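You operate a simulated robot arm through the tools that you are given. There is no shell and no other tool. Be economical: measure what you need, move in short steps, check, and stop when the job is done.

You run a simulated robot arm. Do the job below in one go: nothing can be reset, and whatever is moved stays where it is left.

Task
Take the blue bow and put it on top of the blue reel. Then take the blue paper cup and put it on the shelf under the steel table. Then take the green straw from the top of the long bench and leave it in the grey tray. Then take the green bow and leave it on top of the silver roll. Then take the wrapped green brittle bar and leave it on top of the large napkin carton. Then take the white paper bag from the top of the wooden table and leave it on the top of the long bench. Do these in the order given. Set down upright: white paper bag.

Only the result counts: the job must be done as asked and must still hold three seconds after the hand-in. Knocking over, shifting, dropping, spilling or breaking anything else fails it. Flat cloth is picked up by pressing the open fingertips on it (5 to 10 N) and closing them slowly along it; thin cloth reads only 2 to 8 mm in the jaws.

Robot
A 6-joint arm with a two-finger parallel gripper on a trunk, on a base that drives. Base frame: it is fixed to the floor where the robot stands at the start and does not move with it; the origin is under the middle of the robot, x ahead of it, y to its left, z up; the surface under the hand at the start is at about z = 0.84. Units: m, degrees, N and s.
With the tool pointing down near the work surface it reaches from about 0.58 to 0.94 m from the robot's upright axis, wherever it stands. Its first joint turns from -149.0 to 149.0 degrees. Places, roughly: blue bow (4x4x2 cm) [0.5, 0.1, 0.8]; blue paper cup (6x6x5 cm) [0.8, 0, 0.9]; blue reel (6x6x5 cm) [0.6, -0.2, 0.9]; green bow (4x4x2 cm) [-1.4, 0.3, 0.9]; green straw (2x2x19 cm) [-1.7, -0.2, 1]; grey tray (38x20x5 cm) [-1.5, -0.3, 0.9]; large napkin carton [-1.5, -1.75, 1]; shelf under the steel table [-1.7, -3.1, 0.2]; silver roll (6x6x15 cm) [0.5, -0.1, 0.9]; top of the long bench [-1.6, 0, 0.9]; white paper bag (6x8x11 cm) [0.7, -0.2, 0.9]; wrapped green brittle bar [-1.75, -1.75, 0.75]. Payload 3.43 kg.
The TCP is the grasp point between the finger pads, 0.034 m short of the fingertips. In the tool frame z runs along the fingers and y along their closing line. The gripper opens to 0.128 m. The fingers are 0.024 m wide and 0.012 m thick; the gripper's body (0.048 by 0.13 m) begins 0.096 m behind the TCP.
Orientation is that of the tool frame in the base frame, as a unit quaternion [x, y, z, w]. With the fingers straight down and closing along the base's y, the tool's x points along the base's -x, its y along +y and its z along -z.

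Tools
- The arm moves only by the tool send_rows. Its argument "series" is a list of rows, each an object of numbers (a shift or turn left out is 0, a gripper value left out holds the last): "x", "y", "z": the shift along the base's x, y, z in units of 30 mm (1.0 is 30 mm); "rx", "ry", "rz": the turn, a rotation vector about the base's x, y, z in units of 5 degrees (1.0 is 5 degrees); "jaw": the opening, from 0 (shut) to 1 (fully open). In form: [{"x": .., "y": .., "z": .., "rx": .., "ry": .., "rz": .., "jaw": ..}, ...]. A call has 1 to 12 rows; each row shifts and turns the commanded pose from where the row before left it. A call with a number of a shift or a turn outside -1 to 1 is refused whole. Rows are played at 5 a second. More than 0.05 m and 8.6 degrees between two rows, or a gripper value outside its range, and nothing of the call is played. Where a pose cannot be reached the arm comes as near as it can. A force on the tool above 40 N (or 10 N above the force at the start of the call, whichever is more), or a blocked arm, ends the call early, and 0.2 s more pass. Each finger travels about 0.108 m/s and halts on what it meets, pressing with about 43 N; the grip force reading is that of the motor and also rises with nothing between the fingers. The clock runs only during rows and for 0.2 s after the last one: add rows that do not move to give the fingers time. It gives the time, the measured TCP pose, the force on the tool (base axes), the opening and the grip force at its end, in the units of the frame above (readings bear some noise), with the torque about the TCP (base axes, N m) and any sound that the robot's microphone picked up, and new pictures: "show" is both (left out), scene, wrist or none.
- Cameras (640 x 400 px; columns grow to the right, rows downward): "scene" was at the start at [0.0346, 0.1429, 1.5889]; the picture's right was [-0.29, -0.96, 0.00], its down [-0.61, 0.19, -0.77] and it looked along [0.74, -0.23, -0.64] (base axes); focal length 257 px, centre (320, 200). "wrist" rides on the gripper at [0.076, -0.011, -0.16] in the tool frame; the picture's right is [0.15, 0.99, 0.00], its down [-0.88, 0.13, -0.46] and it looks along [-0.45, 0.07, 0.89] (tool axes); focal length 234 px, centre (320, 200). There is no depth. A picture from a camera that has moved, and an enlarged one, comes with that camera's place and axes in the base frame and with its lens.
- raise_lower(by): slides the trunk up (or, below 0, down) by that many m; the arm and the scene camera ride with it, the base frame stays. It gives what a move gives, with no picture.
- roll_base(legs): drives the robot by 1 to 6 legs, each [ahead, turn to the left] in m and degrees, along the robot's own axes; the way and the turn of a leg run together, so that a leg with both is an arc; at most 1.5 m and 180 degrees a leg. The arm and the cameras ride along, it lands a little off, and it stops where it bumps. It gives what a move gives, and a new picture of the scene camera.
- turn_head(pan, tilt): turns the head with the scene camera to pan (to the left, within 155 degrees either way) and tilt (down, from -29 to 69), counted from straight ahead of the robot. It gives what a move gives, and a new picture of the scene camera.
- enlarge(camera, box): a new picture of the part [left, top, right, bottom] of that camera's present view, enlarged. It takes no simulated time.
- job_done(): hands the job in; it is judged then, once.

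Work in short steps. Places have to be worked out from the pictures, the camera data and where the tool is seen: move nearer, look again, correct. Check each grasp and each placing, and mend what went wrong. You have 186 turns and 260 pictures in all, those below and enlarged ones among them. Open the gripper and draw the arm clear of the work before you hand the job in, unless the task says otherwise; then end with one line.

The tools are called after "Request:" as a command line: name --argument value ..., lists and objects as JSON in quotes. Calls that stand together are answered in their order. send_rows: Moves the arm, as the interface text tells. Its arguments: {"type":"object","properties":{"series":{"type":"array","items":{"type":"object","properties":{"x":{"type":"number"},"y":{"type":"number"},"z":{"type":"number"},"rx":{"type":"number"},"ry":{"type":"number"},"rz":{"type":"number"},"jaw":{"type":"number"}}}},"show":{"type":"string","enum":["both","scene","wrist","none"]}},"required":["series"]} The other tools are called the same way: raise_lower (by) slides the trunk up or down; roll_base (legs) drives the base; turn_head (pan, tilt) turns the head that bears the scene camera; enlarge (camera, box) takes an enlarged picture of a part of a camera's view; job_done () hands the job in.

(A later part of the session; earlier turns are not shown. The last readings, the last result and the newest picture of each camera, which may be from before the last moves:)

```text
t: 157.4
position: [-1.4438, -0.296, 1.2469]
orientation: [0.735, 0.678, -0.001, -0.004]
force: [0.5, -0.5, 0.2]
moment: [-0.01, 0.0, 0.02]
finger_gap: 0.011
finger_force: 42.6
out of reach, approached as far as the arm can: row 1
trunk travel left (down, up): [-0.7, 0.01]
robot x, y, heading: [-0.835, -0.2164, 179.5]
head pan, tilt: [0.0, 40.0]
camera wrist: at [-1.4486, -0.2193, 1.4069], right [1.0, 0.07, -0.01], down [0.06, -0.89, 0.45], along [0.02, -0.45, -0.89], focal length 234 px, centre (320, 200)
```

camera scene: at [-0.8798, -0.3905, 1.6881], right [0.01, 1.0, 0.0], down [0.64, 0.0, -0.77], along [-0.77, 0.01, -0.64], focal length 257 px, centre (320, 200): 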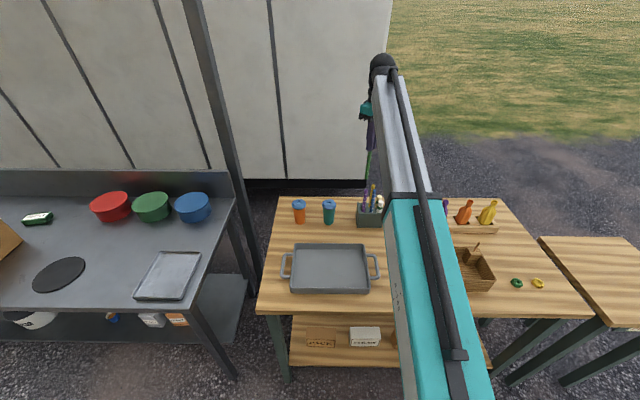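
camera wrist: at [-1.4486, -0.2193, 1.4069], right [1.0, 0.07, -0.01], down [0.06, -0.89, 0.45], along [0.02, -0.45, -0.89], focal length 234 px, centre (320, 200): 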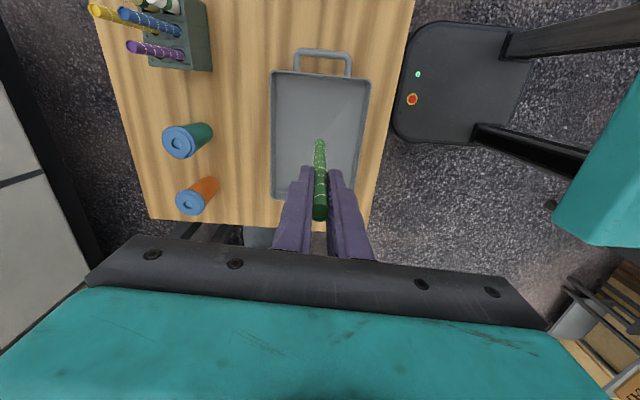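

The reach is too short here because the arm is folded near its inner limit. I back the base off 0.13 m, then lower and pitch the hand 60° so the straw lies nearly flat.

Request:
roll_base --legs '[[-0.13, 0]]'

Request:
send_rows --series '[{"x": -0.3}, {"x": -0.6, "z": -0.3}, {"x": -0.8, "z": -0.4, "rx": -0.3}, {"x": -0.9, "z": -0.4, "rx": -0.6}, {"x": -0.8, "z": -0.4, "rx": -1}, {"x": -0.4, "z": -0.4, "rx": -1}, {"rx": -1}, {"rx": -1}, {"rx": -1}, {"rx": -1}, {"rx": -1}, {}]' --show "both"

```text
t: 158.8
position: [-1.3126, -0.2984, 1.2473]
orientation: [0.735, 0.678, -0.003, -0.003]
force: [0.4, 0.6, -0.2]
moment: [0.01, 0.04, 0.03]
finger_gap: 0.0109
finger_force: 43.1
trunk travel left (down, up): [-0.7, 0.01]
robot x, y, heading: [-0.7037, -0.2196, 179.3]
head pan, tilt: [0.0, 40.0]
camera scene: at [-0.7474, -0.3915, 1.6882], right [0.01, 1.0, 0.0], down [0.64, 0.0, -0.77], along [-0.77, 0.01, -0.64], focal length 257 px, centre (320, 200)
```

scene: 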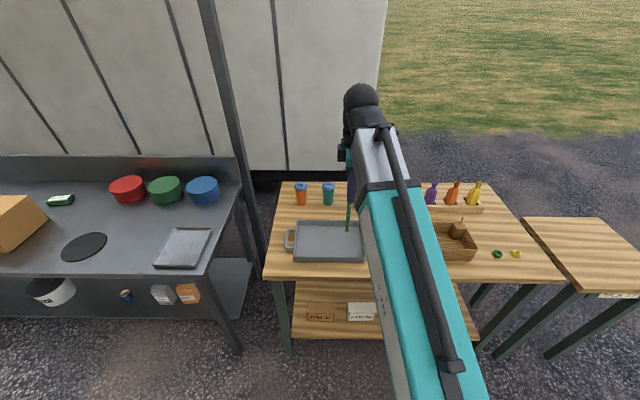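

```text
t: 161.4
position: [-1.4272, -0.2971, 1.1907]
orientation: [0.692, 0.637, -0.232, 0.246]
force: [0.7, 0.1, 0.0]
moment: [0.01, 0.03, -0.01]
finger_gap: 0.0105
finger_force: 42.7
trunk travel left (down, up): [-0.7, 0.01]
robot x, y, heading: [-0.7014, -0.2214, 179.6]
head pan, tilt: [0.0, 40.0]
camera scene: at [-0.749, -0.3915, 1.6881], right [0.01, 1.0, 0.0], down [0.64, 0.0, -0.77], along [-0.77, 0.01, -0.64], focal length 257 px, centre (320, 200)
camera wrist: at [-1.4317, -0.1361, 1.2651], right [1.0, 0.05, -0.05], down [0.06, -0.4, 0.92], along [0.02, -0.92, -0.4], focal length 234 px, centre (320, 200)
```

scene: 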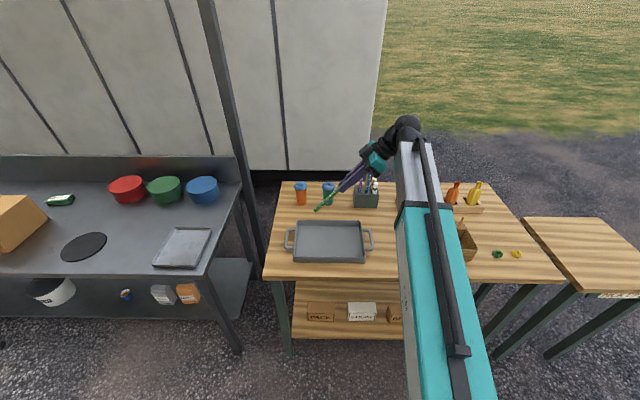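
wrist: 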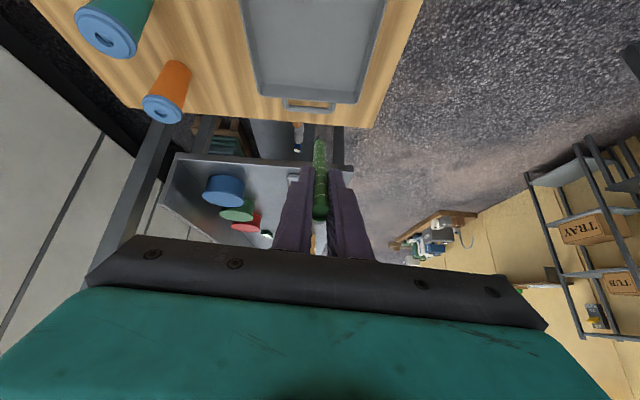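

The pitch works. I add 20° more, then lower toward the tray floor.

Request:
send_rows --series '[{"rx": -0.7, "z": -0.3, "x": -0.2, "y": 0.1}, {"rx": -0.9, "z": -0.6, "x": -0.2, "y": 0.1}, {"rx": -0.9, "z": -0.8}, {"rx": -0.9, "z": -0.8}, {"rx": -0.6, "z": -0.8}, {"z": -0.8}, {"z": -0.8}, {"z": -0.6}, {"z": -0.4}, {}]' --show "both"

```text
t: 163.6
position: [-1.439, -0.2883, 1.0128]
orientation: [0.64, 0.588, -0.338, 0.362]
force: [-1.0, -0.3, 0.4]
moment: [0.0, 0.03, 0.02]
finger_gap: 0.0108
finger_force: 42.3
trunk travel left (down, up): [-0.7, 0.01]
robot x, y, heading: [-0.7054, -0.2247, 179.6]
head pan, tilt: [0.0, 40.0]
camera scene: at [-0.749, -0.3915, 1.6881], right [0.01, 1.0, 0.0], down [0.64, 0.0, -0.77], along [-0.77, 0.01, -0.64], focal length 257 px, centre (320, 200)
camera wrist: at [-1.4433, -0.1127, 1.0282], right [1.0, 0.03, -0.06], down [0.06, -0.06, 1.0], along [0.02, -1.0, -0.06], focal length 234 px, centre (320, 200)
```

scene: 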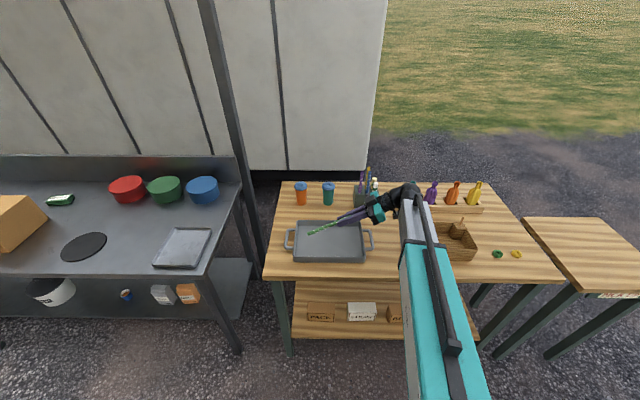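
wrist: 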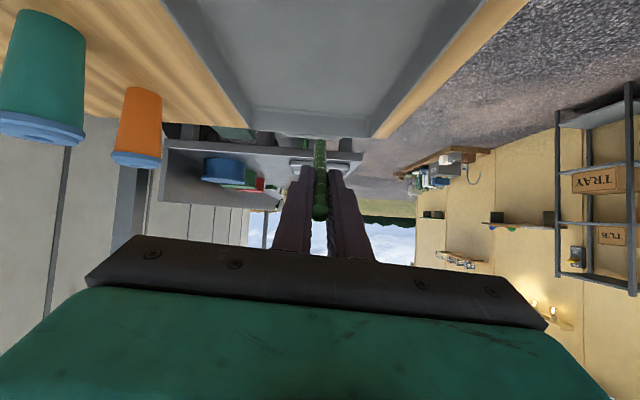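

Request:
enlarge --camera "scene" --box '[260, 170, 420, 270]'

```text
4.00 times, centred on (340, 220) of scene
camera zoom: at [-0.749, -0.3915, 1.6881], right [0.01, 1.0, 0.0], down [0.64, 0.0, -0.77], along [-0.77, 0.01, -0.64], focal length 1030 px, centre (240, 120)
```

zoom: 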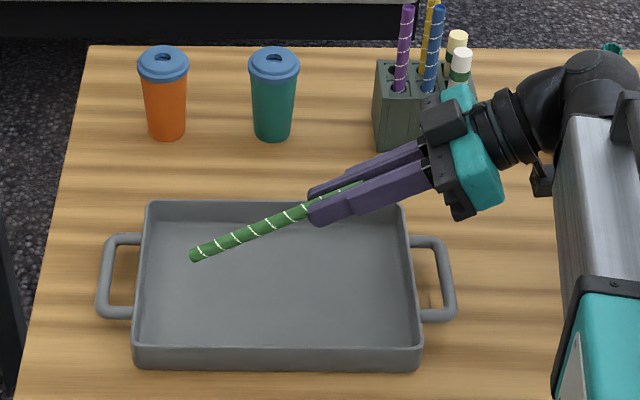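

Straw aligned over the tray. I lower about 5 cm more, watching the force.

Request:
send_rows --series '[{"z": -0.3}, {"z": -0.5}, {"z": -0.4}, {"z": -0.3}, {"z": -0.1}, {}]' --show "none"

Request:
enlarge --camera "scene" --box '[260, 170, 420, 270]'

```text
t: 165.0
position: [-1.4406, -0.2909, 0.9664]
orientation: [0.64, 0.588, -0.338, 0.362]
force: [-0.4, 0.5, -0.7]
moment: [-0.01, -0.02, 0.0]
finger_gap: 0.0108
finger_force: 42.7
trunk travel left (down, up): [-0.7, 0.01]
robot x, y, heading: [-0.7061, -0.2212, 179.2]
head pan, tilt: [0.0, 40.0]
```

```text
4.00 times, centred on (340, 220) of scene
camera zoom: at [-0.749, -0.3915, 1.6881], right [0.01, 1.0, 0.0], down [0.64, 0.0, -0.77], along [-0.77, 0.01, -0.64], focal length 1030 px, centre (240, 120)
```

zoom: 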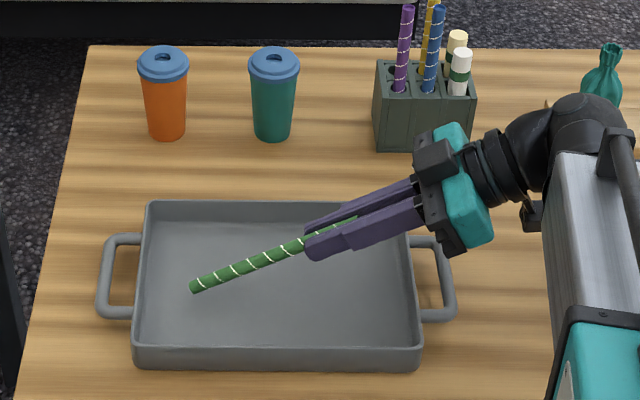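

Request:
send_rows --series '[{"z": -0.15}, {"z": -0.15}, {"z": -0.1}, {}]' --show "none"

```text
t: 166.0
position: [-1.4396, -0.2909, 0.9525]
orientation: [0.639, 0.588, -0.338, 0.362]
force: [0.7, 0.5, 0.3]
moment: [0.01, -0.01, 0.04]
finger_gap: 0.0108
finger_force: 42.9
trunk travel left (down, up): [-0.7, 0.01]
robot x, y, heading: [-0.7083, -0.2213, 179.7]
head pan, tilt: [0.0, 40.0]
```

No contact yet; I go down a further 8 mm.

Request:
send_rows --series '[{"z": -0.1}, {"z": -0.1}, {"z": -0.1}, {}]' --show "none"

Request:
enlarge --camera "scene" --box '[260, 170, 420, 270]'

```text
t: 167.0
position: [-1.4384, -0.2895, 0.9447]
orientation: [0.639, 0.588, -0.34, 0.362]
force: [-0.5, 6.4, 12.4]
moment: [-1.4, 0.1, -0.09]
finger_gap: 0.0113
finger_force: 43.6
trunk travel left (down, up): [-0.7, 0.01]
robot x, y, heading: [-0.7101, -0.2187, 179.7]
head pan, tilt: [0.0, 40.0]
```

```text
4.00 times, centred on (340, 220) of scene
camera zoom: at [-0.7476, -0.3904, 1.6883], right [0.01, 1.0, 0.0], down [0.64, 0.0, -0.77], along [-0.77, 0.0, -0.64], focal length 1030 px, centre (240, 120)
```

zoom: 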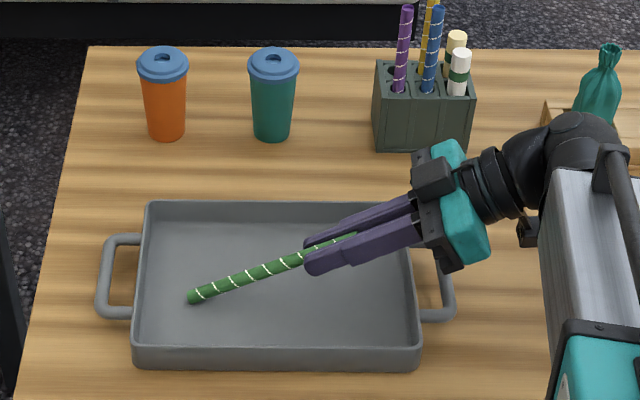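

Straw tip touches the tray floor (12 N). I raise 1 mm, open slowly and back off along the tool axis.

Request:
send_rows --series '[{"z": 0.05}, {"jaw": 0.13}, {"jaw": 0.2}, {"jaw": 0.3}, {}, {}, {"y": 0.3, "z": 0.3}, {"y": 0.5, "z": 0.6}, {"y": 0.5, "z": 0.9}, {"z": 1}, {"z": 0.6}, {}]' --show "none"

Request:
enlarge --camera "scene" --box '[260, 170, 420, 270]'

```text
t: 169.6
position: [-1.4386, -0.2532, 1.0481]
orientation: [0.64, 0.587, -0.339, 0.362]
force: [0.4, -0.8, -0.2]
moment: [0.01, 0.01, -0.03]
finger_gap: 0.0384
finger_force: 0.0
trunk travel left (down, up): [-0.7, 0.01]
robot x, y, heading: [-0.7084, -0.2177, 179.7]
head pan, tilt: [0.0, 40.0]
```

```text
4.00 times, centred on (340, 220) of scene
camera zoom: at [-0.7491, -0.3914, 1.6881], right [0.01, 1.0, 0.0], down [0.64, 0.0, -0.77], along [-0.77, 0.01, -0.64], focal length 1030 px, centre (240, 120)
```

zoom: 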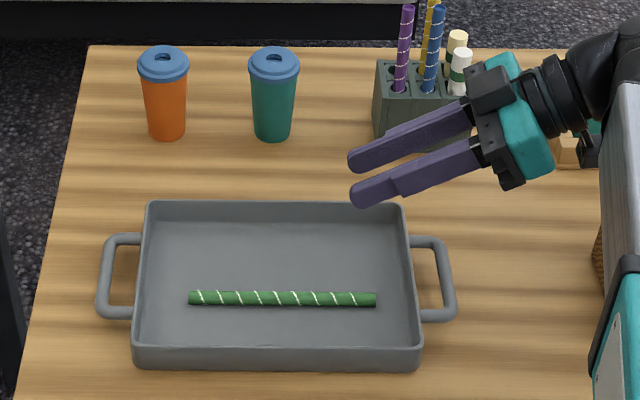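

The straw lies in the tray. Next is the green bow, at about (-1.39, 0.32). I rise while unpitching, then swing over to it.

Request:
send_rows --series '[{"z": 0.4, "rx": 0.5}, {"z": 0.8, "rx": 1}, {"z": 0.8, "rx": 1}, {"z": 0.8, "rx": 1}, {"z": 0.8, "rx": 1}, {"z": 0.8, "rx": 1}, {"z": 0.5, "rx": 1}, {"rx": 1}, {"rx": 1}, {"rx": 1}, {"rx": 1}, {"rx": 1}]' --show "none"

Request:
send_rows --series '[{"y": 0.3, "rx": 0.4}, {"y": 0.7}, {"y": 1, "rz": -0.6}, {"y": 1, "rz": -0.8}, {"y": 1, "rz": -0.8}, {"y": 1, "rz": -0.8}, {"y": 1, "rz": -0.8}, {"y": 1, "rz": -0.8}, {"y": 1, "rz": -0.8}, {"y": 1, "rz": -0.8}, {"y": 1, "rz": -0.6}, {"y": 1}]' --show "none"

Request:
send_rows --series '[{"y": 1, "x": 0.1}, {"y": 1, "x": 0.3}, {"y": 1, "x": 0.4}, {"y": 1, "x": 0.3}, {"y": 1, "x": 0.3}, {"y": 1, "x": 0.1}, {"y": 0.8, "z": -0.3}, {"y": 0.4, "z": -0.6}, {"z": -0.6}, {}]' --show "wrist"

```text
t: 172.2
position: [-1.4387, -0.2523, 1.1945]
orientation: [0.735, 0.678, -0.014, 0.009]
force: [1.0, 0.8, -0.2]
moment: [0.05, -0.01, 0.02]
finger_gap: 0.0384
finger_force: 0.1
trunk travel left (down, up): [-0.7, 0.01]
robot x, y, heading: [-0.7073, -0.2198, 179.5]
head pan, tilt: [0.0, 40.0]
```

```text
t: 174.8
position: [-1.4391, 0.0787, 1.1962]
orientation: [0.901, 0.433, -0.002, -0.003]
force: [0.7, 1.1, 0.5]
moment: [0.0, 0.01, 0.02]
finger_gap: 0.0385
finger_force: 0.0
trunk travel left (down, up): [-0.7, 0.01]
robot x, y, heading: [-0.7061, -0.2219, 179.9]
head pan, tilt: [0.0, 40.0]
```

```text
t: 177.0
position: [-1.395, 0.2941, 1.1482]
orientation: [0.901, 0.433, -0.002, -0.003]
force: [0.1, -0.2, -0.5]
moment: [0.02, 0.01, -0.01]
finger_gap: 0.0383
finger_force: 0.0
trunk travel left (down, up): [-0.7, 0.01]
robot x, y, heading: [-0.7054, -0.2216, 179.6]
head pan, tilt: [0.0, 40.0]
camera wrist: at [-1.3565, 0.3601, 1.3087], right [0.86, -0.5, -0.01], down [-0.44, -0.77, 0.45], along [-0.23, -0.39, -0.89], focal length 234 px, centre (320, 200)
```

wrist: 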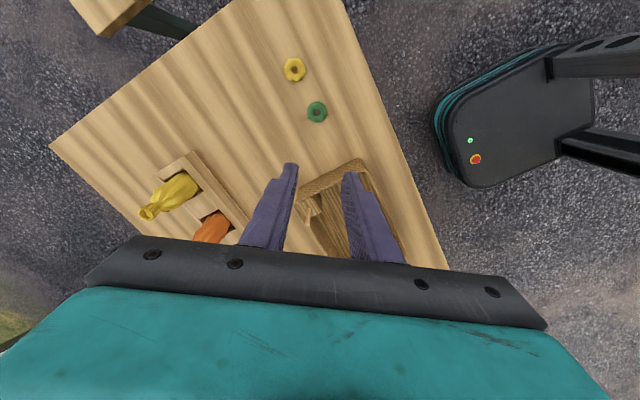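

The green bow is at (-1.388, 0.322). I align above it and descend partway.

Request:
send_rows --series '[{"y": 0.3, "x": 0.1, "jaw": 0.65}, {"y": 0.4, "x": 0.13, "z": -0.3}, {"y": 0.2, "z": -0.8}, {"z": -1}, {"z": -1}, {"z": -1}, {"z": -0.7}, {"z": -0.4}, {}]' --show "wrist"

```text
t: 179.0
position: [-1.3873, 0.3222, 0.9933]
orientation: [0.901, 0.434, -0.001, -0.004]
force: [-0.1, -0.9, -0.3]
moment: [-0.02, 0.0, 0.02]
finger_gap: 0.0833
finger_force: 0.0
trunk travel left (down, up): [-0.7, 0.01]
robot x, y, heading: [-0.7032, -0.2215, 179.8]
head pan, tilt: [0.0, 40.0]
camera wrist: at [-1.3485, 0.3878, 1.1529], right [0.86, -0.5, -0.01], down [-0.44, -0.77, 0.45], along [-0.23, -0.39, -0.89], focal length 234 px, centre (320, 200)
```

wrist: 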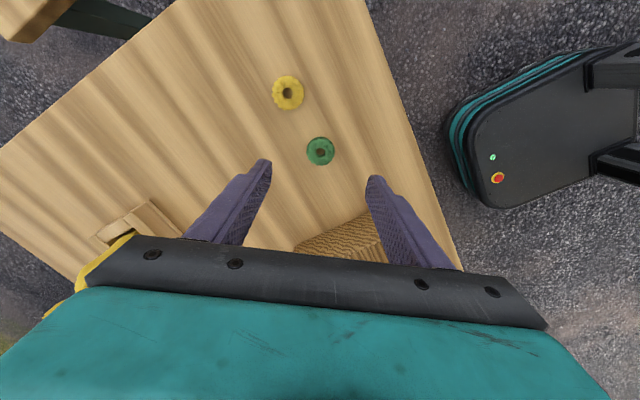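

Centred on the bow. I descend to about z 0.908 and check the height.

Request:
send_rows --series '[{"z": -0.4}, {"z": -0.8}, {"z": -0.8}, {"z": -0.5}, {"z": -0.3}, {}]' --show "wrist"

```text
t: 180.4
position: [-1.3884, 0.3214, 0.9085]
orientation: [0.901, 0.434, -0.001, -0.004]
force: [0.3, -0.2, 0.2]
moment: [-0.02, 0.02, -0.01]
finger_gap: 0.083
finger_force: 0.1
trunk travel left (down, up): [-0.7, 0.01]
robot x, y, heading: [-0.7068, -0.2196, 179.5]
head pan, tilt: [0.0, 40.0]
camera wrist: at [-1.3493, 0.387, 1.0682], right [0.86, -0.5, -0.01], down [-0.44, -0.77, 0.45], along [-0.23, -0.39, -0.89], focal length 234 px, centre (320, 200)
```

wrist: 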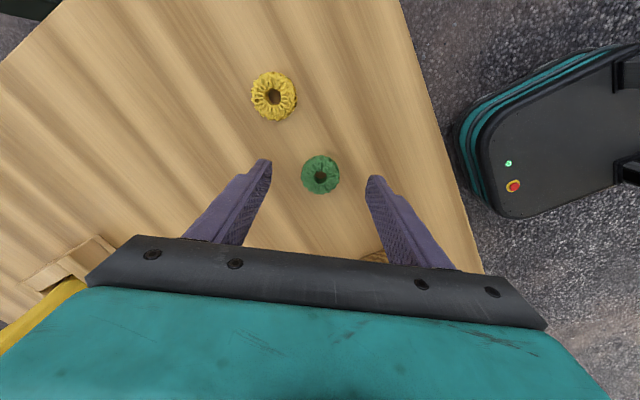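

Slightly lower, then I close on it.

Request:
send_rows --series '[{"z": -0.12}, {"z": -0.12}, {}, {"jaw": 0.45}, {"jaw": 0.3}, {"jaw": 0.15}, {"jaw": 0.1}, {}, {}]' --show "wrist"

```text
t: 182.4
position: [-1.3867, 0.3193, 0.9017]
orientation: [0.901, 0.434, -0.002, -0.003]
force: [-0.2, 0.2, 0.6]
moment: [0.0, 0.01, 0.01]
finger_gap: 0.0258
finger_force: 42.9
trunk travel left (down, up): [-0.7, 0.01]
robot x, y, heading: [-0.7069, -0.2213, 179.9]
head pan, tilt: [0.0, 40.0]
camera wrist: at [-1.3488, 0.387, 1.0621], right [0.86, -0.5, -0.01], down [-0.44, -0.77, 0.45], along [-0.23, -0.39, -0.89], focal length 234 px, centre (320, 200)
```

wrist: 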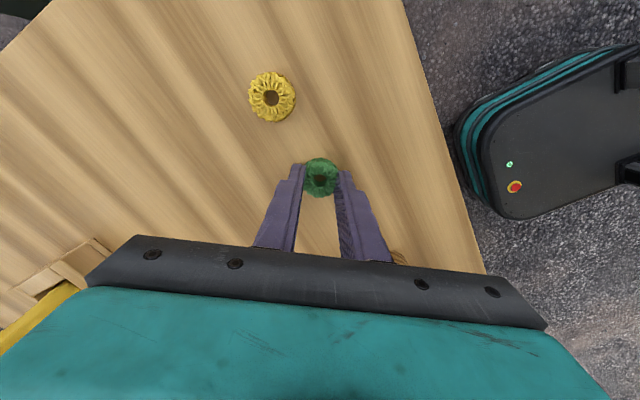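

The bow is held. I lift it to z 1.2 and draw the arm in toward the robot's centreline before turning round.

Request:
send_rows --series '[{"z": 0.3}, {"z": 0.7}, {"z": 1}, {"z": 1}, {"z": 1}, {"z": 1}, {"z": 1}, {"z": 1}, {"z": 1}, {"z": 1, "y": -0.4}, {"z": 0.6, "y": -0.8}, {"y": -1}]' --show "none"

Request:
send_rows --series '[{"y": -1}, {"y": -1}, {"y": -1}, {"y": -1}, {"y": -1}, {"y": -1}, {"y": -1}, {"y": -1}, {"y": -1}, {"y": -1}, {"y": -0.6}, {}]' --show "wrist"

```text
t: 185.0
position: [-1.3886, 0.2544, 1.1901]
orientation: [0.901, 0.433, -0.001, -0.003]
force: [-0.1, -0.2, -0.6]
moment: [0.01, 0.02, 0.02]
finger_gap: 0.0263
finger_force: 43.1
trunk travel left (down, up): [-0.7, 0.01]
robot x, y, heading: [-0.7074, -0.2155, 179.7]
head pan, tilt: [0.0, 40.0]
```

```text
t: 187.6
position: [-1.3889, -0.0647, 1.1897]
orientation: [0.901, 0.434, -0.001, -0.004]
force: [-0.5, -0.5, 0.0]
moment: [-0.02, 0.01, 0.0]
finger_gap: 0.026
finger_force: 42.7
trunk travel left (down, up): [-0.7, 0.01]
robot x, y, heading: [-0.7043, -0.2186, 179.3]
head pan, tilt: [0.0, 40.0]
camera wrist: at [-1.3499, 0.0009, 1.3495], right [0.86, -0.5, -0.01], down [-0.45, -0.77, 0.45], along [-0.23, -0.39, -0.89], focal length 234 px, centre (320, 200)
```

wrist: 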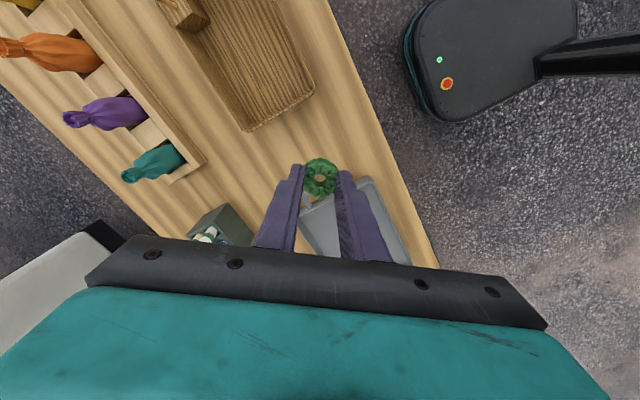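

Now I back off 0.25 m, turn right 180° through the open side, and look at the wooden table.

Request:
roll_base --legs '[[-0.25, 0], [0, -179.5]]'

Request:
roll_base --legs '[[0.18, 0]]'

Request:
send_rows --series '[{}]' --show "wrist"

```text
t: 199.8
position: [0.2235, -0.3802, 1.1897]
orientation: [-0.43, 0.903, -0.003, 0.002]
force: [-0.2, 0.9, 0.3]
moment: [-0.04, 0.02, 0.0]
finger_gap: 0.027
finger_force: 42.7
trunk travel left (down, up): [-0.7, 0.01]
robot x, y, heading: [-0.4593, -0.2712, -0.3]
head pan, tilt: [0.0, 40.0]
camera scene: at [-0.4209, -0.1063, 1.6881], right [0.0, -1.0, 0.0], down [-0.64, 0.0, -0.77], along [0.77, 0.0, -0.64], focal length 257 px, centre (320, 200)
```

scene: 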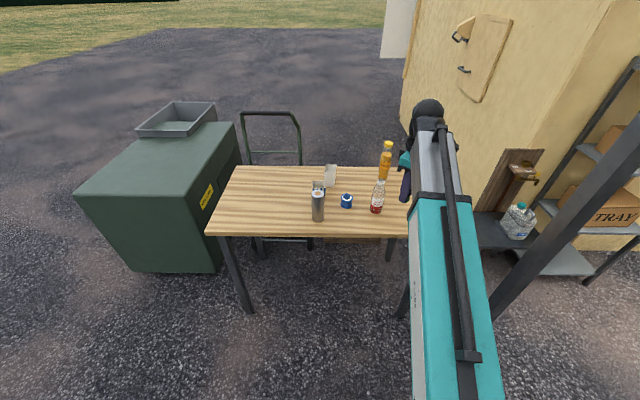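

```text
t: 201.4
position: [0.4064, -0.381, 1.1875]
orientation: [-0.431, 0.902, -0.004, 0.001]
force: [0.4, 0.1, -0.5]
moment: [-0.02, 0.03, 0.01]
finger_gap: 0.0267
finger_force: 43.3
trunk travel left (down, up): [-0.7, 0.01]
robot x, y, heading: [-0.2783, -0.2796, -0.2]
head pan, tilt: [0.0, 40.0]
camera scene: at [-0.2375, -0.1071, 1.688], right [0.0, -1.0, 0.0], down [-0.64, 0.0, -0.77], along [0.77, 0.0, -0.64], focal length 257 px, centre (320, 200)
```

scene: 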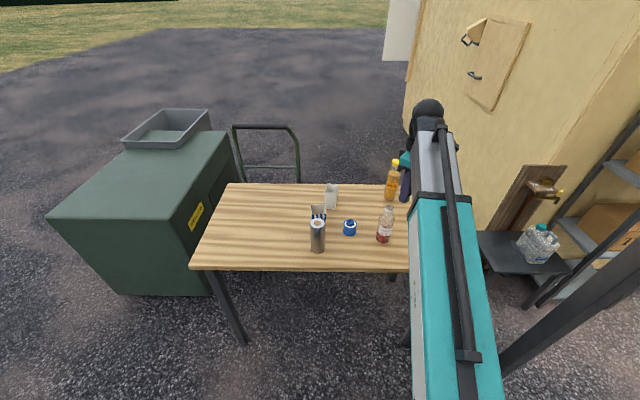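

```text
t: 201.8
position: [0.4056, -0.383, 1.1903]
orientation: [-0.432, 0.902, -0.003, 0.001]
force: [-0.3, 0.8, 1.2]
moment: [-0.01, 0.04, -0.03]
finger_gap: 0.0267
finger_force: 42.9
trunk travel left (down, up): [-0.7, 0.01]
robot x, y, heading: [-0.279, -0.2732, -0.1]
head pan, tilt: [0.0, 40.0]
camera wrist: at [0.3654, -0.4463, 1.3493], right [-0.86, 0.51, -0.01], down [0.45, 0.77, 0.45], along [0.24, 0.39, -0.89], focal length 234 px, centre (320, 200)
```

wrist: 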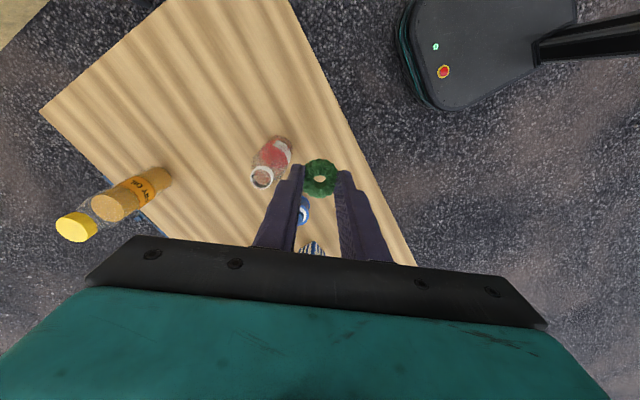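

The roll stands near (0.46, -0.10). I move above it at the present height.

Request:
send_rows --series '[{"y": 0.4, "x": 0.1}, {"y": 0.8, "x": 0.2, "rz": 0.2}, {"y": 1, "x": 0.2, "rz": 0.2}, {"y": 1, "x": 0.2, "rz": 0.2}, {"y": 1, "x": 0.2, "rz": 0.2}, {"y": 1, "x": 0.2}, {"y": 1, "x": 0.2}, {"y": 1, "x": 0.2}, {"y": 0.8, "x": 0.2}, {"y": 0.4, "x": 0.1}, {}]' --show "wrist"

```text
t: 204.2
position: [0.46, -0.1281, 1.1894]
orientation: [-0.462, 0.887, -0.003, 0.002]
force: [-0.5, -0.1, 0.2]
moment: [-0.06, -0.01, 0.02]
finger_gap: 0.0267
finger_force: 43.1
trunk travel left (down, up): [-0.7, 0.01]
robot x, y, heading: [-0.2767, -0.2746, -0.1]
head pan, tilt: [0.0, 40.0]
camera wrist: at [0.4241, -0.1957, 1.3493], right [-0.9, 0.45, -0.01], down [0.39, 0.8, 0.45], along [0.21, 0.4, -0.89], focal length 234 px, centre (320, 200)
```

wrist: 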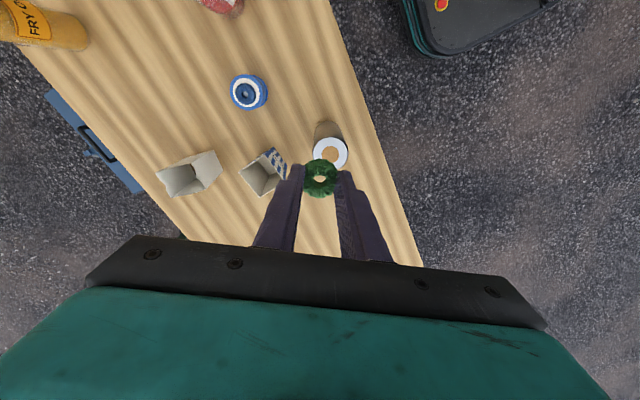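

The roll top is at (0.458, -0.101). I align and descend to about z 1.06.

Request:
send_rows --series '[{"y": 0.4}, {"y": 0.4, "x": -0.06}, {"y": 0.1, "z": -0.4}, {"z": -0.8}, {"z": -1}, {"z": -1}, {"z": -0.7}, {"z": -0.3}, {}]' --show "wrist"

Request:
enlarge --camera "wrist" --box '[240, 110, 400, 210]'

```text
t: 206.2
position: [0.4566, -0.1025, 1.0631]
orientation: [-0.463, 0.886, -0.003, 0.001]
force: [0.6, -0.1, 0.1]
moment: [-0.01, 0.02, 0.01]
finger_gap: 0.027
finger_force: 42.8
trunk travel left (down, up): [-0.7, 0.01]
robot x, y, heading: [-0.2739, -0.277, -0.5]
head pan, tilt: [0.0, 40.0]
camera wrist: at [0.4208, -0.1702, 1.223], right [-0.9, 0.45, -0.01], down [0.39, 0.8, 0.45], along [0.21, 0.4, -0.89], focal length 234 px, centre (320, 200)
```

wrist: 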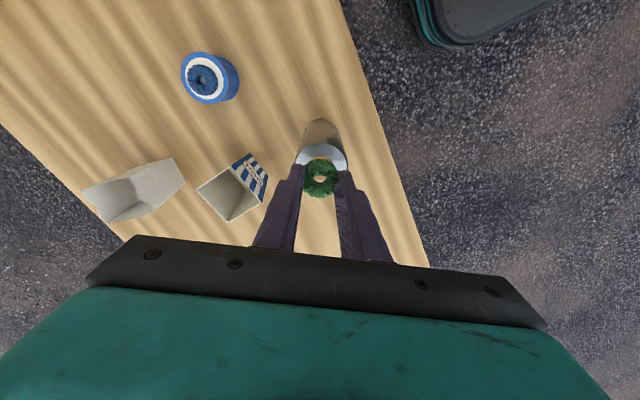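

```text
4.00 times, centred on (320, 160) of wrist
camera zoom: at [0.4208, -0.1702, 1.223], right [-0.9, 0.45, -0.01], down [0.39, 0.8, 0.45], along [0.21, 0.4, -0.89], focal length 937 px, centre (320, 360)
```

zoom: 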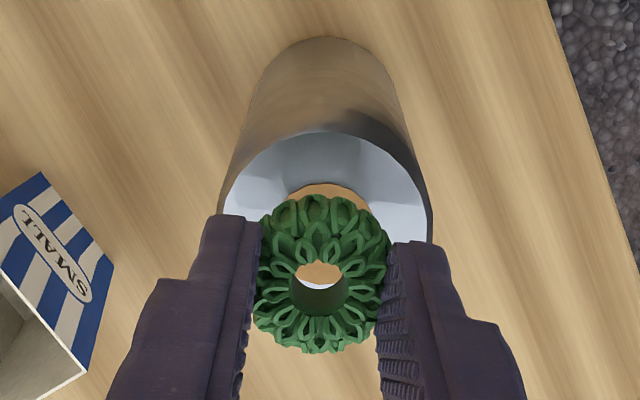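

Aligned within 3 mm. I lower slowly onto the roll.

Request:
send_rows --series '[{"z": -0.3, "y": 0.1, "x": 0.04}, {"z": -0.4}, {"z": -0.2}, {"z": -0.1}, {}]' --show "none"

Request:
send_rows --series '[{"z": -0.07}, {"z": -0.07}, {}]' --show "wrist"

```text
t: 207.4
position: [0.4586, -0.1005, 1.0325]
orientation: [-0.462, 0.887, -0.003, 0.0]
force: [0.7, -0.5, -0.3]
moment: [0.05, 0.0, 0.01]
finger_gap: 0.027
finger_force: 42.5
trunk travel left (down, up): [-0.7, 0.01]
robot x, y, heading: [-0.2767, -0.279, -0.1]
head pan, tilt: [0.0, 40.0]
```

```text
t: 208.2
position: [0.4565, -0.0998, 1.0333]
orientation: [-0.463, 0.887, -0.004, 0.004]
force: [5.4, 0.2, 36.2]
moment: [0.13, -0.23, -0.12]
finger_gap: 0.027
finger_force: 43.3
trunk travel left (down, up): [-0.7, 0.01]
robot x, y, heading: [-0.2766, -0.276, -0.2]
head pan, tilt: [0.0, 40.0]
camera wrist: at [0.4206, -0.1676, 1.1917], right [-0.9, 0.45, -0.01], down [0.39, 0.8, 0.46], along [0.21, 0.4, -0.89], focal length 234 px, centre (320, 200)
```

wrist: 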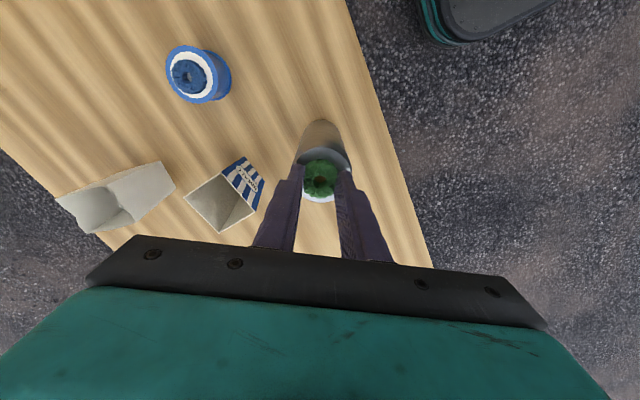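

Contact at 36 N. I relieve about 3 mm of push, release gently and rise.

Request:
send_rows --series '[{"z": 0.1}, {}, {"jaw": 0.25}, {"jaw": 0.33}, {"jaw": 0.43}, {}, {"z": 0.3}, {"z": 0.7}, {"z": 1}, {"z": 1}, {"z": 0.5}, {}]' --show "wrist"

Request:
enlarge --camera "wrist" --box '[240, 60, 400, 160]'

```text
t: 210.8
position: [0.4591, -0.1015, 1.1366]
orientation: [-0.463, 0.886, -0.003, 0.001]
force: [-0.4, -0.5, -0.7]
moment: [-0.03, 0.01, 0.01]
finger_gap: 0.0552
finger_force: 0.1
trunk travel left (down, up): [-0.7, 0.01]
robot x, y, heading: [-0.28, -0.2743, -0.0]
head pan, tilt: [0.0, 40.0]
camera wrist: at [0.423, -0.1677, 1.2963], right [-0.9, 0.45, -0.01], down [0.39, 0.8, 0.45], along [0.21, 0.4, -0.89], focal length 234 px, centre (320, 200)
```

wrist: 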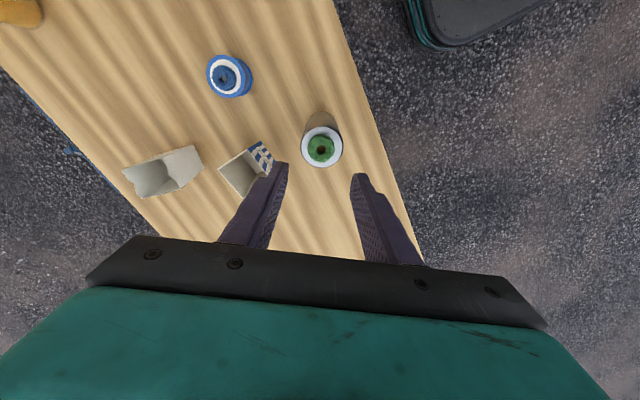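

```text
4.00 times, centred on (320, 110) of wrist
camera zoom: at [0.423, -0.1677, 1.2963], right [-0.9, 0.45, -0.01], down [0.39, 0.8, 0.45], along [0.21, 0.4, -0.89], focal length 937 px, centre (320, 560)
```

zoom: 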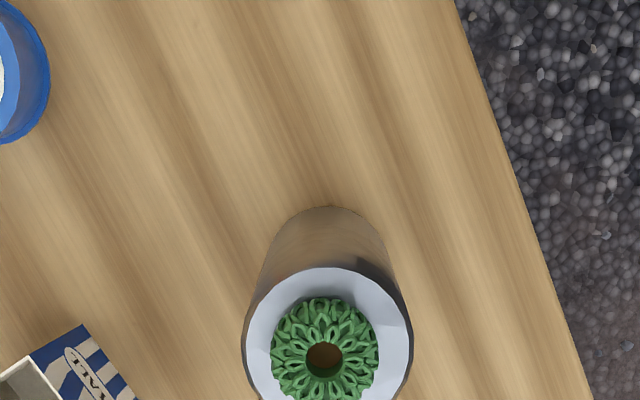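

The green bow sits on the silver roll. Next comes the brittle bar on the steel table near (-1.74, -1.67). I raise and draw in the arm first, then drive: back, turn left to +y, reverse along the aisle.

Request:
send_rows --series '[{"z": 0.4}, {"z": 0.8}, {"z": 0.9}, {"z": 0.5, "x": -0.3, "y": -0.4}, {"x": -0.6, "y": -0.9}, {"x": -0.6, "y": -1}, {"x": -0.6, "y": -1}, {"x": -0.5, "y": -1}, {"x": -0.3, "y": -0.8}, {"y": -0.4}, {}]' --show "none"

Request:
roll_base --legs '[[-0.33, 0], [0, 91], [-1.36, 0]]'

```text
t: 213.2
position: [0.3715, -0.2634, 1.216]
orientation: [-0.462, 0.887, -0.003, 0.001]
force: [1.0, -0.3, 1.0]
moment: [0.03, 0.0, 0.01]
finger_gap: 0.0549
finger_force: 0.0
trunk travel left (down, up): [-0.7, 0.01]
robot x, y, heading: [-0.2771, -0.2731, -0.3]
head pan, tilt: [0.0, 40.0]
```

```text
t: 228.4
position: [-0.6158, -1.0157, 1.2156]
orientation: [0.956, -0.292, 0.001, -0.004]
force: [0.7, -0.5, -0.5]
moment: [0.01, 0.01, -0.03]
finger_gap: 0.0548
finger_force: 0.0
trunk travel left (down, up): [-0.7, 0.01]
robot x, y, heading: [-0.5884, -1.6686, 90.6]
head pan, tilt: [0.0, 40.0]
camera scene: at [-0.7632, -1.628, 1.6881], right [1.0, 0.01, 0.0], down [0.0, -0.64, -0.77], along [-0.01, 0.77, -0.64], focal length 257 px, centre (320, 200)
```

scene: 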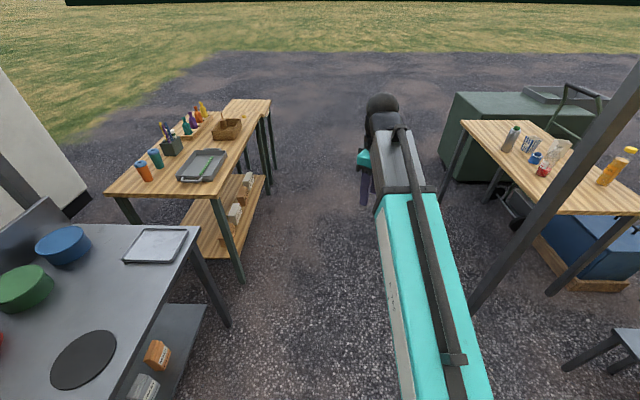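

Now I turn left to face the steel table and look.

Request:
roll_base --legs '[[0, 89.5]]'

Request:
enlarge --camera "scene" --box '[120, 100, 520, 350]'

```text
t: 234.0
position: [-1.2402, -1.6811, 1.2166]
orientation: [0.886, 0.463, -0.001, -0.005]
force: [-0.2, -0.4, 0.1]
moment: [0.05, 0.0, -0.01]
finger_gap: 0.0548
finger_force: 0.0
trunk travel left (down, up): [-0.7, 0.01]
robot x, y, heading: [-0.5892, -1.7013, 178.9]
head pan, tilt: [0.0, 40.0]
camera scene: at [-0.6362, -1.8741, 1.688], right [0.02, 1.0, 0.0], down [0.64, -0.01, -0.77], along [-0.77, 0.01, -0.64], focal length 257 px, centre (320, 200)
```

scene: 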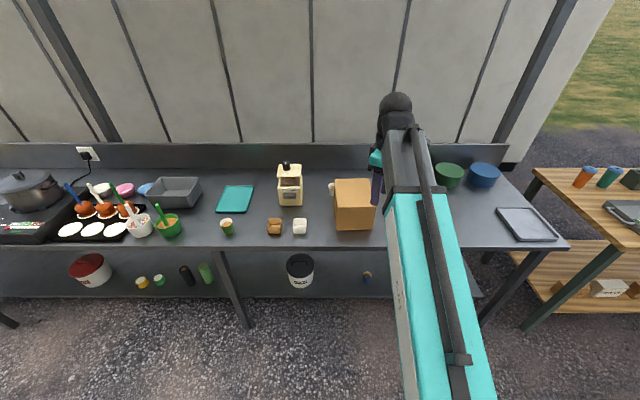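

```text
1.60 times, centred on (320, 225) of scene
camera zoom: at [-0.6362, -1.8741, 1.688], right [0.02, 1.0, 0.0], down [0.64, -0.01, -0.77], along [-0.77, 0.01, -0.64], focal length 412 px, centre (320, 160)
```

zoom: 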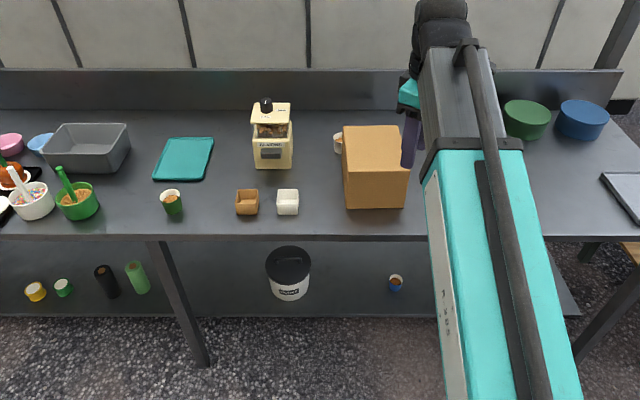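

I drive 0.25 m ahead with the hand at z 1.2 (carton top about 1.0) and look through the wrist camera.

Request:
roll_base --legs '[[0.25, 0]]'

Request:
send_rows --series '[{"x": -0.3, "z": 0.2}, {"x": -0.6, "z": 0.3}, {"x": -0.6}, {"x": -0.3}, {}]' --show "wrist"

```text
t: 236.0
position: [-1.4934, -1.6787, 1.2164]
orientation: [0.886, 0.464, 0.0, -0.003]
force: [0.2, -1.2, 0.0]
moment: [0.04, -0.02, -0.02]
finger_gap: 0.0548
finger_force: 0.2
trunk travel left (down, up): [-0.7, 0.01]
robot x, y, heading: [-0.8464, -1.7006, 179.3]
head pan, tilt: [0.0, 40.0]
camera scene: at [-0.8892, -1.8686, 1.6881], right [0.02, 1.0, 0.0], down [0.64, -0.01, -0.77], along [-0.77, 0.01, -0.64], focal length 257 px, centre (320, 200)
```

scene: 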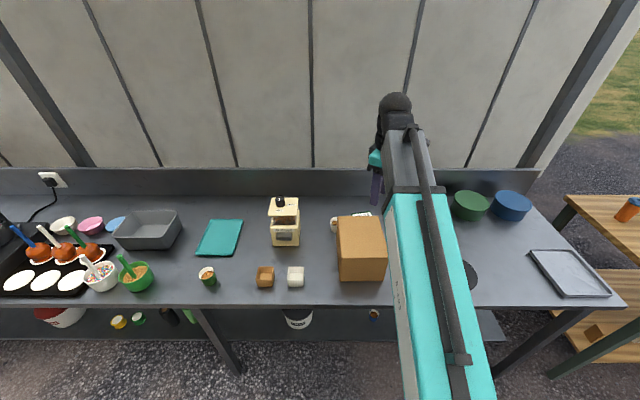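

```text
t: 237.2
position: [-1.5461, -1.6787, 1.2315]
orientation: [0.886, 0.464, -0.002, -0.003]
force: [0.3, -0.6, 0.1]
moment: [-0.01, 0.02, -0.03]
finger_gap: 0.0548
finger_force: 0.0
trunk travel left (down, up): [-0.7, 0.01]
robot x, y, heading: [-0.843, -1.699, 179.1]
head pan, tilt: [0.0, 40.0]
camera wrist: at [-1.512, -1.6111, 1.3905], right [0.9, -0.44, -0.01], down [-0.39, -0.8, 0.45], along [-0.21, -0.4, -0.89], focal length 234 px, centre (320, 200)
```

wrist: 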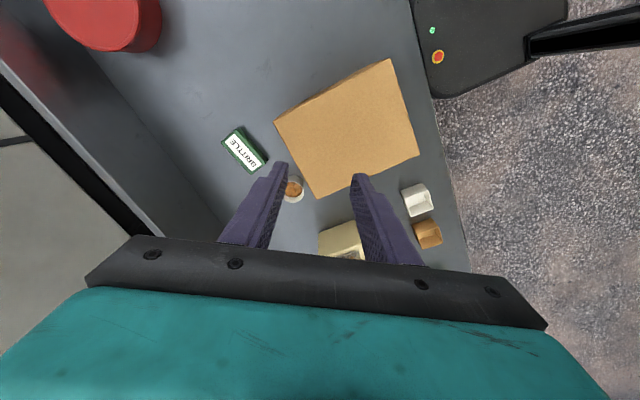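

The BRITTLE bar is near (-1.727, -1.652). I enlarge to find its long axis.

Request:
enlarge --camera "wrist" --box '[180, 95, 340, 195]'

```text
4.00 times, centred on (260, 145) of wrist
camera zoom: at [-1.512, -1.6111, 1.3905], right [0.9, -0.44, -0.01], down [-0.39, -0.8, 0.45], along [-0.21, -0.4, -0.89], focal length 937 px, centre (560, 420)
```

zoom: 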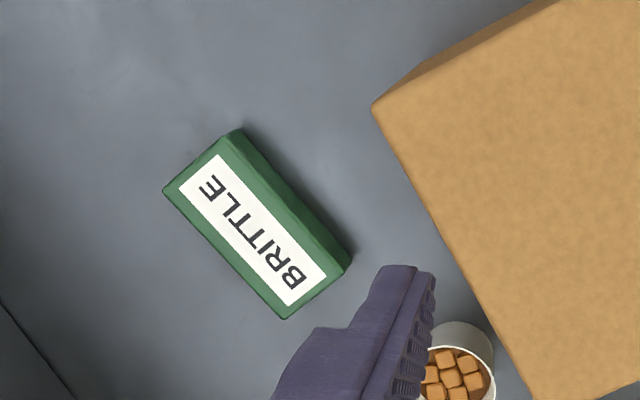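

The bar's centre is about (-1.734, -1.661), with the long axis at azimuth -78°. I rotate the hand 46° and move over it with the jaws opened.

Request:
send_rows --series '[{"x": -0.2, "rz": 0.4, "jaw": 0.75}, {"x": -0.5, "rz": 0.8}, {"x": -0.6, "rz": 0.9, "y": 0.1}, {"x": -0.7, "rz": 0.9, "y": 0.1}, {"x": -0.7, "rz": 0.9, "y": 0.1}, {"x": -0.7, "rz": 0.9, "y": 0.1}, {"x": -0.7, "rz": 0.9, "y": 0.1}, {"x": -0.7, "rz": 0.9, "y": 0.1}, {"x": -0.7, "rz": 0.9}, {"x": -0.5, "rz": 0.9}, {"x": -0.3, "rz": 0.86}, {}]' --show "none"

Request:
send_rows --series '[{"z": -0.4}, {"z": -0.8}, {"z": -1}, {"z": -1}, {"z": -0.8}, {"z": -0.4}, {}]' --show "wrist"

```text
t: 239.8
position: [-1.7349, -1.6594, 1.2309]
orientation: [0.633, 0.775, -0.002, -0.003]
force: [0.2, 0.5, 0.5]
moment: [0.0, -0.02, -0.03]
finger_gap: 0.0961
finger_force: 0.0
trunk travel left (down, up): [-0.7, 0.01]
robot x, y, heading: [-0.8459, -1.6932, 179.0]
head pan, tilt: [0.0, 40.0]
```

```text
t: 241.4
position: [-1.7355, -1.6607, 1.098]
orientation: [0.632, 0.775, -0.002, -0.003]
force: [-0.9, 0.5, -0.5]
moment: [-0.01, -0.01, 0.01]
finger_gap: 0.0959
finger_force: 0.0
trunk travel left (down, up): [-0.7, 0.01]
robot x, y, heading: [-0.8393, -1.6991, 179.2]
head pan, tilt: [0.0, 40.0]
camera wrist: at [-1.7606, -1.5885, 1.2582], right [0.94, 0.34, -0.01], down [0.31, -0.84, 0.45], along [0.15, -0.43, -0.89], focal length 234 px, centre (320, 200)
```

wrist: 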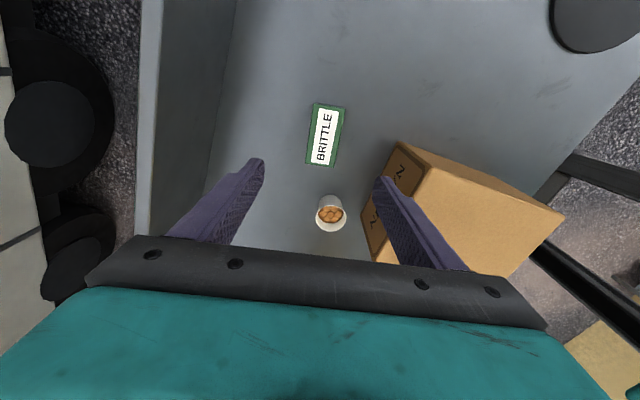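

Two-view geometry gives the steel tabletop at z ≈ 0.86 and carton top at z ≈ 0.985. The bar is at (-1.729, -1.660); I shift 6 mm and descend to z ≈ 0.93.

Request:
send_rows --series '[{"z": -0.4, "x": 0.2}, {"z": -0.8}, {"z": -1}, {"z": -1}, {"z": -0.9}, {"z": -0.7}, {"z": -0.4}, {"z": -0.3}, {}]' --show "wrist"

```text
t: 243.4
position: [-1.7291, -1.6591, 0.9328]
orientation: [0.632, 0.775, -0.003, -0.003]
force: [0.0, 0.2, -0.6]
moment: [-0.01, -0.02, -0.02]
finger_gap: 0.0961
finger_force: 0.1
trunk travel left (down, up): [-0.7, 0.01]
robot x, y, heading: [-0.8423, -1.7009, 179.3]
head pan, tilt: [0.0, 40.0]
camera wrist: at [-1.7543, -1.5876, 1.0933], right [0.94, 0.34, -0.01], down [0.31, -0.84, 0.45], along [0.15, -0.43, -0.89], focal length 234 px, centre (320, 200)
```

wrist: 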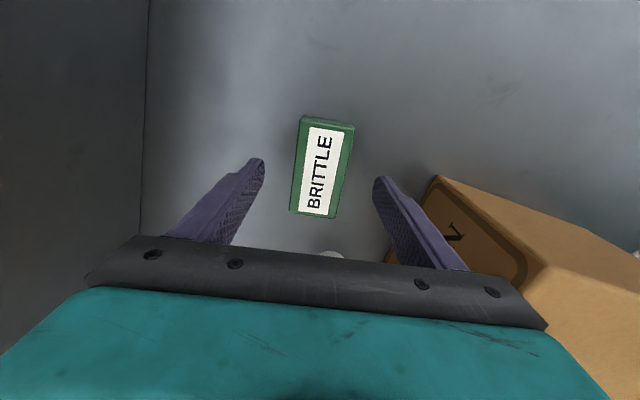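

Aligned. I descend to z ≈ 0.90 and close on the bar.

Request:
send_rows --series '[{"z": -0.3, "y": 0.1}, {"z": -0.4}, {"z": -0.25}, {}, {"jaw": 0.55}, {"jaw": 0.43}, {"jaw": 0.34}, {"jaw": 0.28}, {}, {}]' --show "wrist"

```text
t: 245.6
position: [-1.73, -1.6566, 0.9052]
orientation: [0.632, 0.775, -0.002, -0.003]
force: [0.3, -0.2, 0.8]
moment: [0.01, -0.02, -0.03]
finger_gap: 0.0495
finger_force: 43.0
trunk travel left (down, up): [-0.7, 0.01]
robot x, y, heading: [-0.8472, -1.6974, 179.3]
head pan, tilt: [0.0, 40.0]
camera wrist: at [-1.7551, -1.5847, 1.0651], right [0.94, 0.34, -0.01], down [0.31, -0.84, 0.45], along [0.15, -0.43, -0.89], focal length 234 px, centre (320, 200)
```

wrist: 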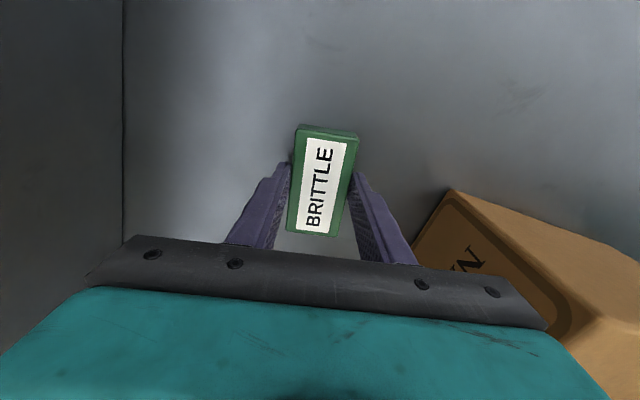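

The bar is gripped at 49.5 mm. I lift it and carry it over the carton centre, about (-1.51, -1.70).

Request:
send_rows --series '[{"z": 0.3}, {"z": 0.7}, {"z": 1}, {"z": 1}, {"z": 1}, {"z": 1}, {"z": 1}, {"z": 0.8}, {"z": 0.4}, {}]' --show "none"

Request:
send_rows --series '[{"x": 0.3, "y": -0.1}, {"x": 0.7, "y": -0.2}, {"x": 0.9, "y": -0.2}, {"x": 0.9, "y": -0.2}, {"x": 0.9, "y": -0.2}, {"x": 0.9, "y": -0.2}, {"x": 0.9, "y": -0.2}, {"x": 0.9, "y": -0.2}, {"x": 0.6, "y": -0.1}, {"x": 0.3}, {}]' --show "both"

```text
t: 247.8
position: [-1.7315, -1.6592, 1.1213]
orientation: [0.632, 0.775, -0.002, -0.001]
force: [-0.2, -0.2, -1.6]
moment: [0.0, -0.02, 0.01]
finger_gap: 0.049
finger_force: 42.7
trunk travel left (down, up): [-0.7, 0.01]
robot x, y, heading: [-0.8448, -1.6976, 179.3]
head pan, tilt: [0.0, 40.0]
```

```text
t: 250.2
position: [-1.5107, -1.7045, 1.1223]
orientation: [0.632, 0.775, -0.002, -0.002]
force: [0.0, -0.1, -2.5]
moment: [0.01, -0.01, 0.02]
finger_gap: 0.0491
finger_force: 42.6
trunk travel left (down, up): [-0.7, 0.01]
robot x, y, heading: [-0.8455, -1.6958, 179.2]
head pan, tilt: [0.0, 40.0]
camera scene: at [-0.8883, -1.8686, 1.6881], right [0.02, 1.0, 0.0], down [0.64, -0.01, -0.77], along [-0.77, 0.01, -0.64], focal length 257 px, centre (320, 200)
camera wrist: at [-1.5356, -1.6324, 1.2819], right [0.94, 0.34, -0.01], down [0.31, -0.84, 0.45], along [0.15, -0.43, -0.89], focal length 234 px, centre (320, 200)
```

scene: 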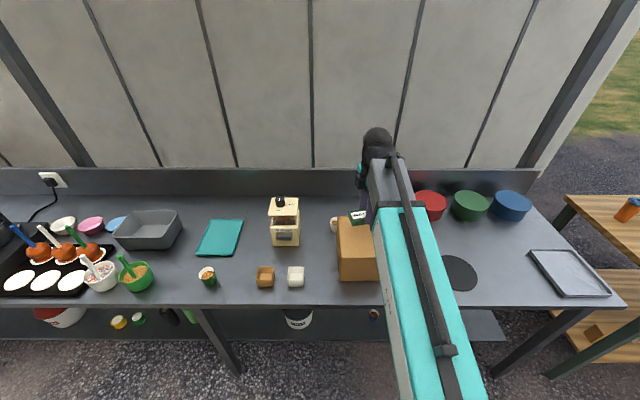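
wrist: 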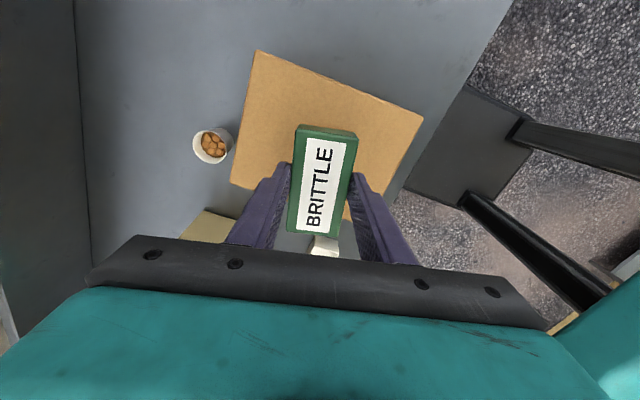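

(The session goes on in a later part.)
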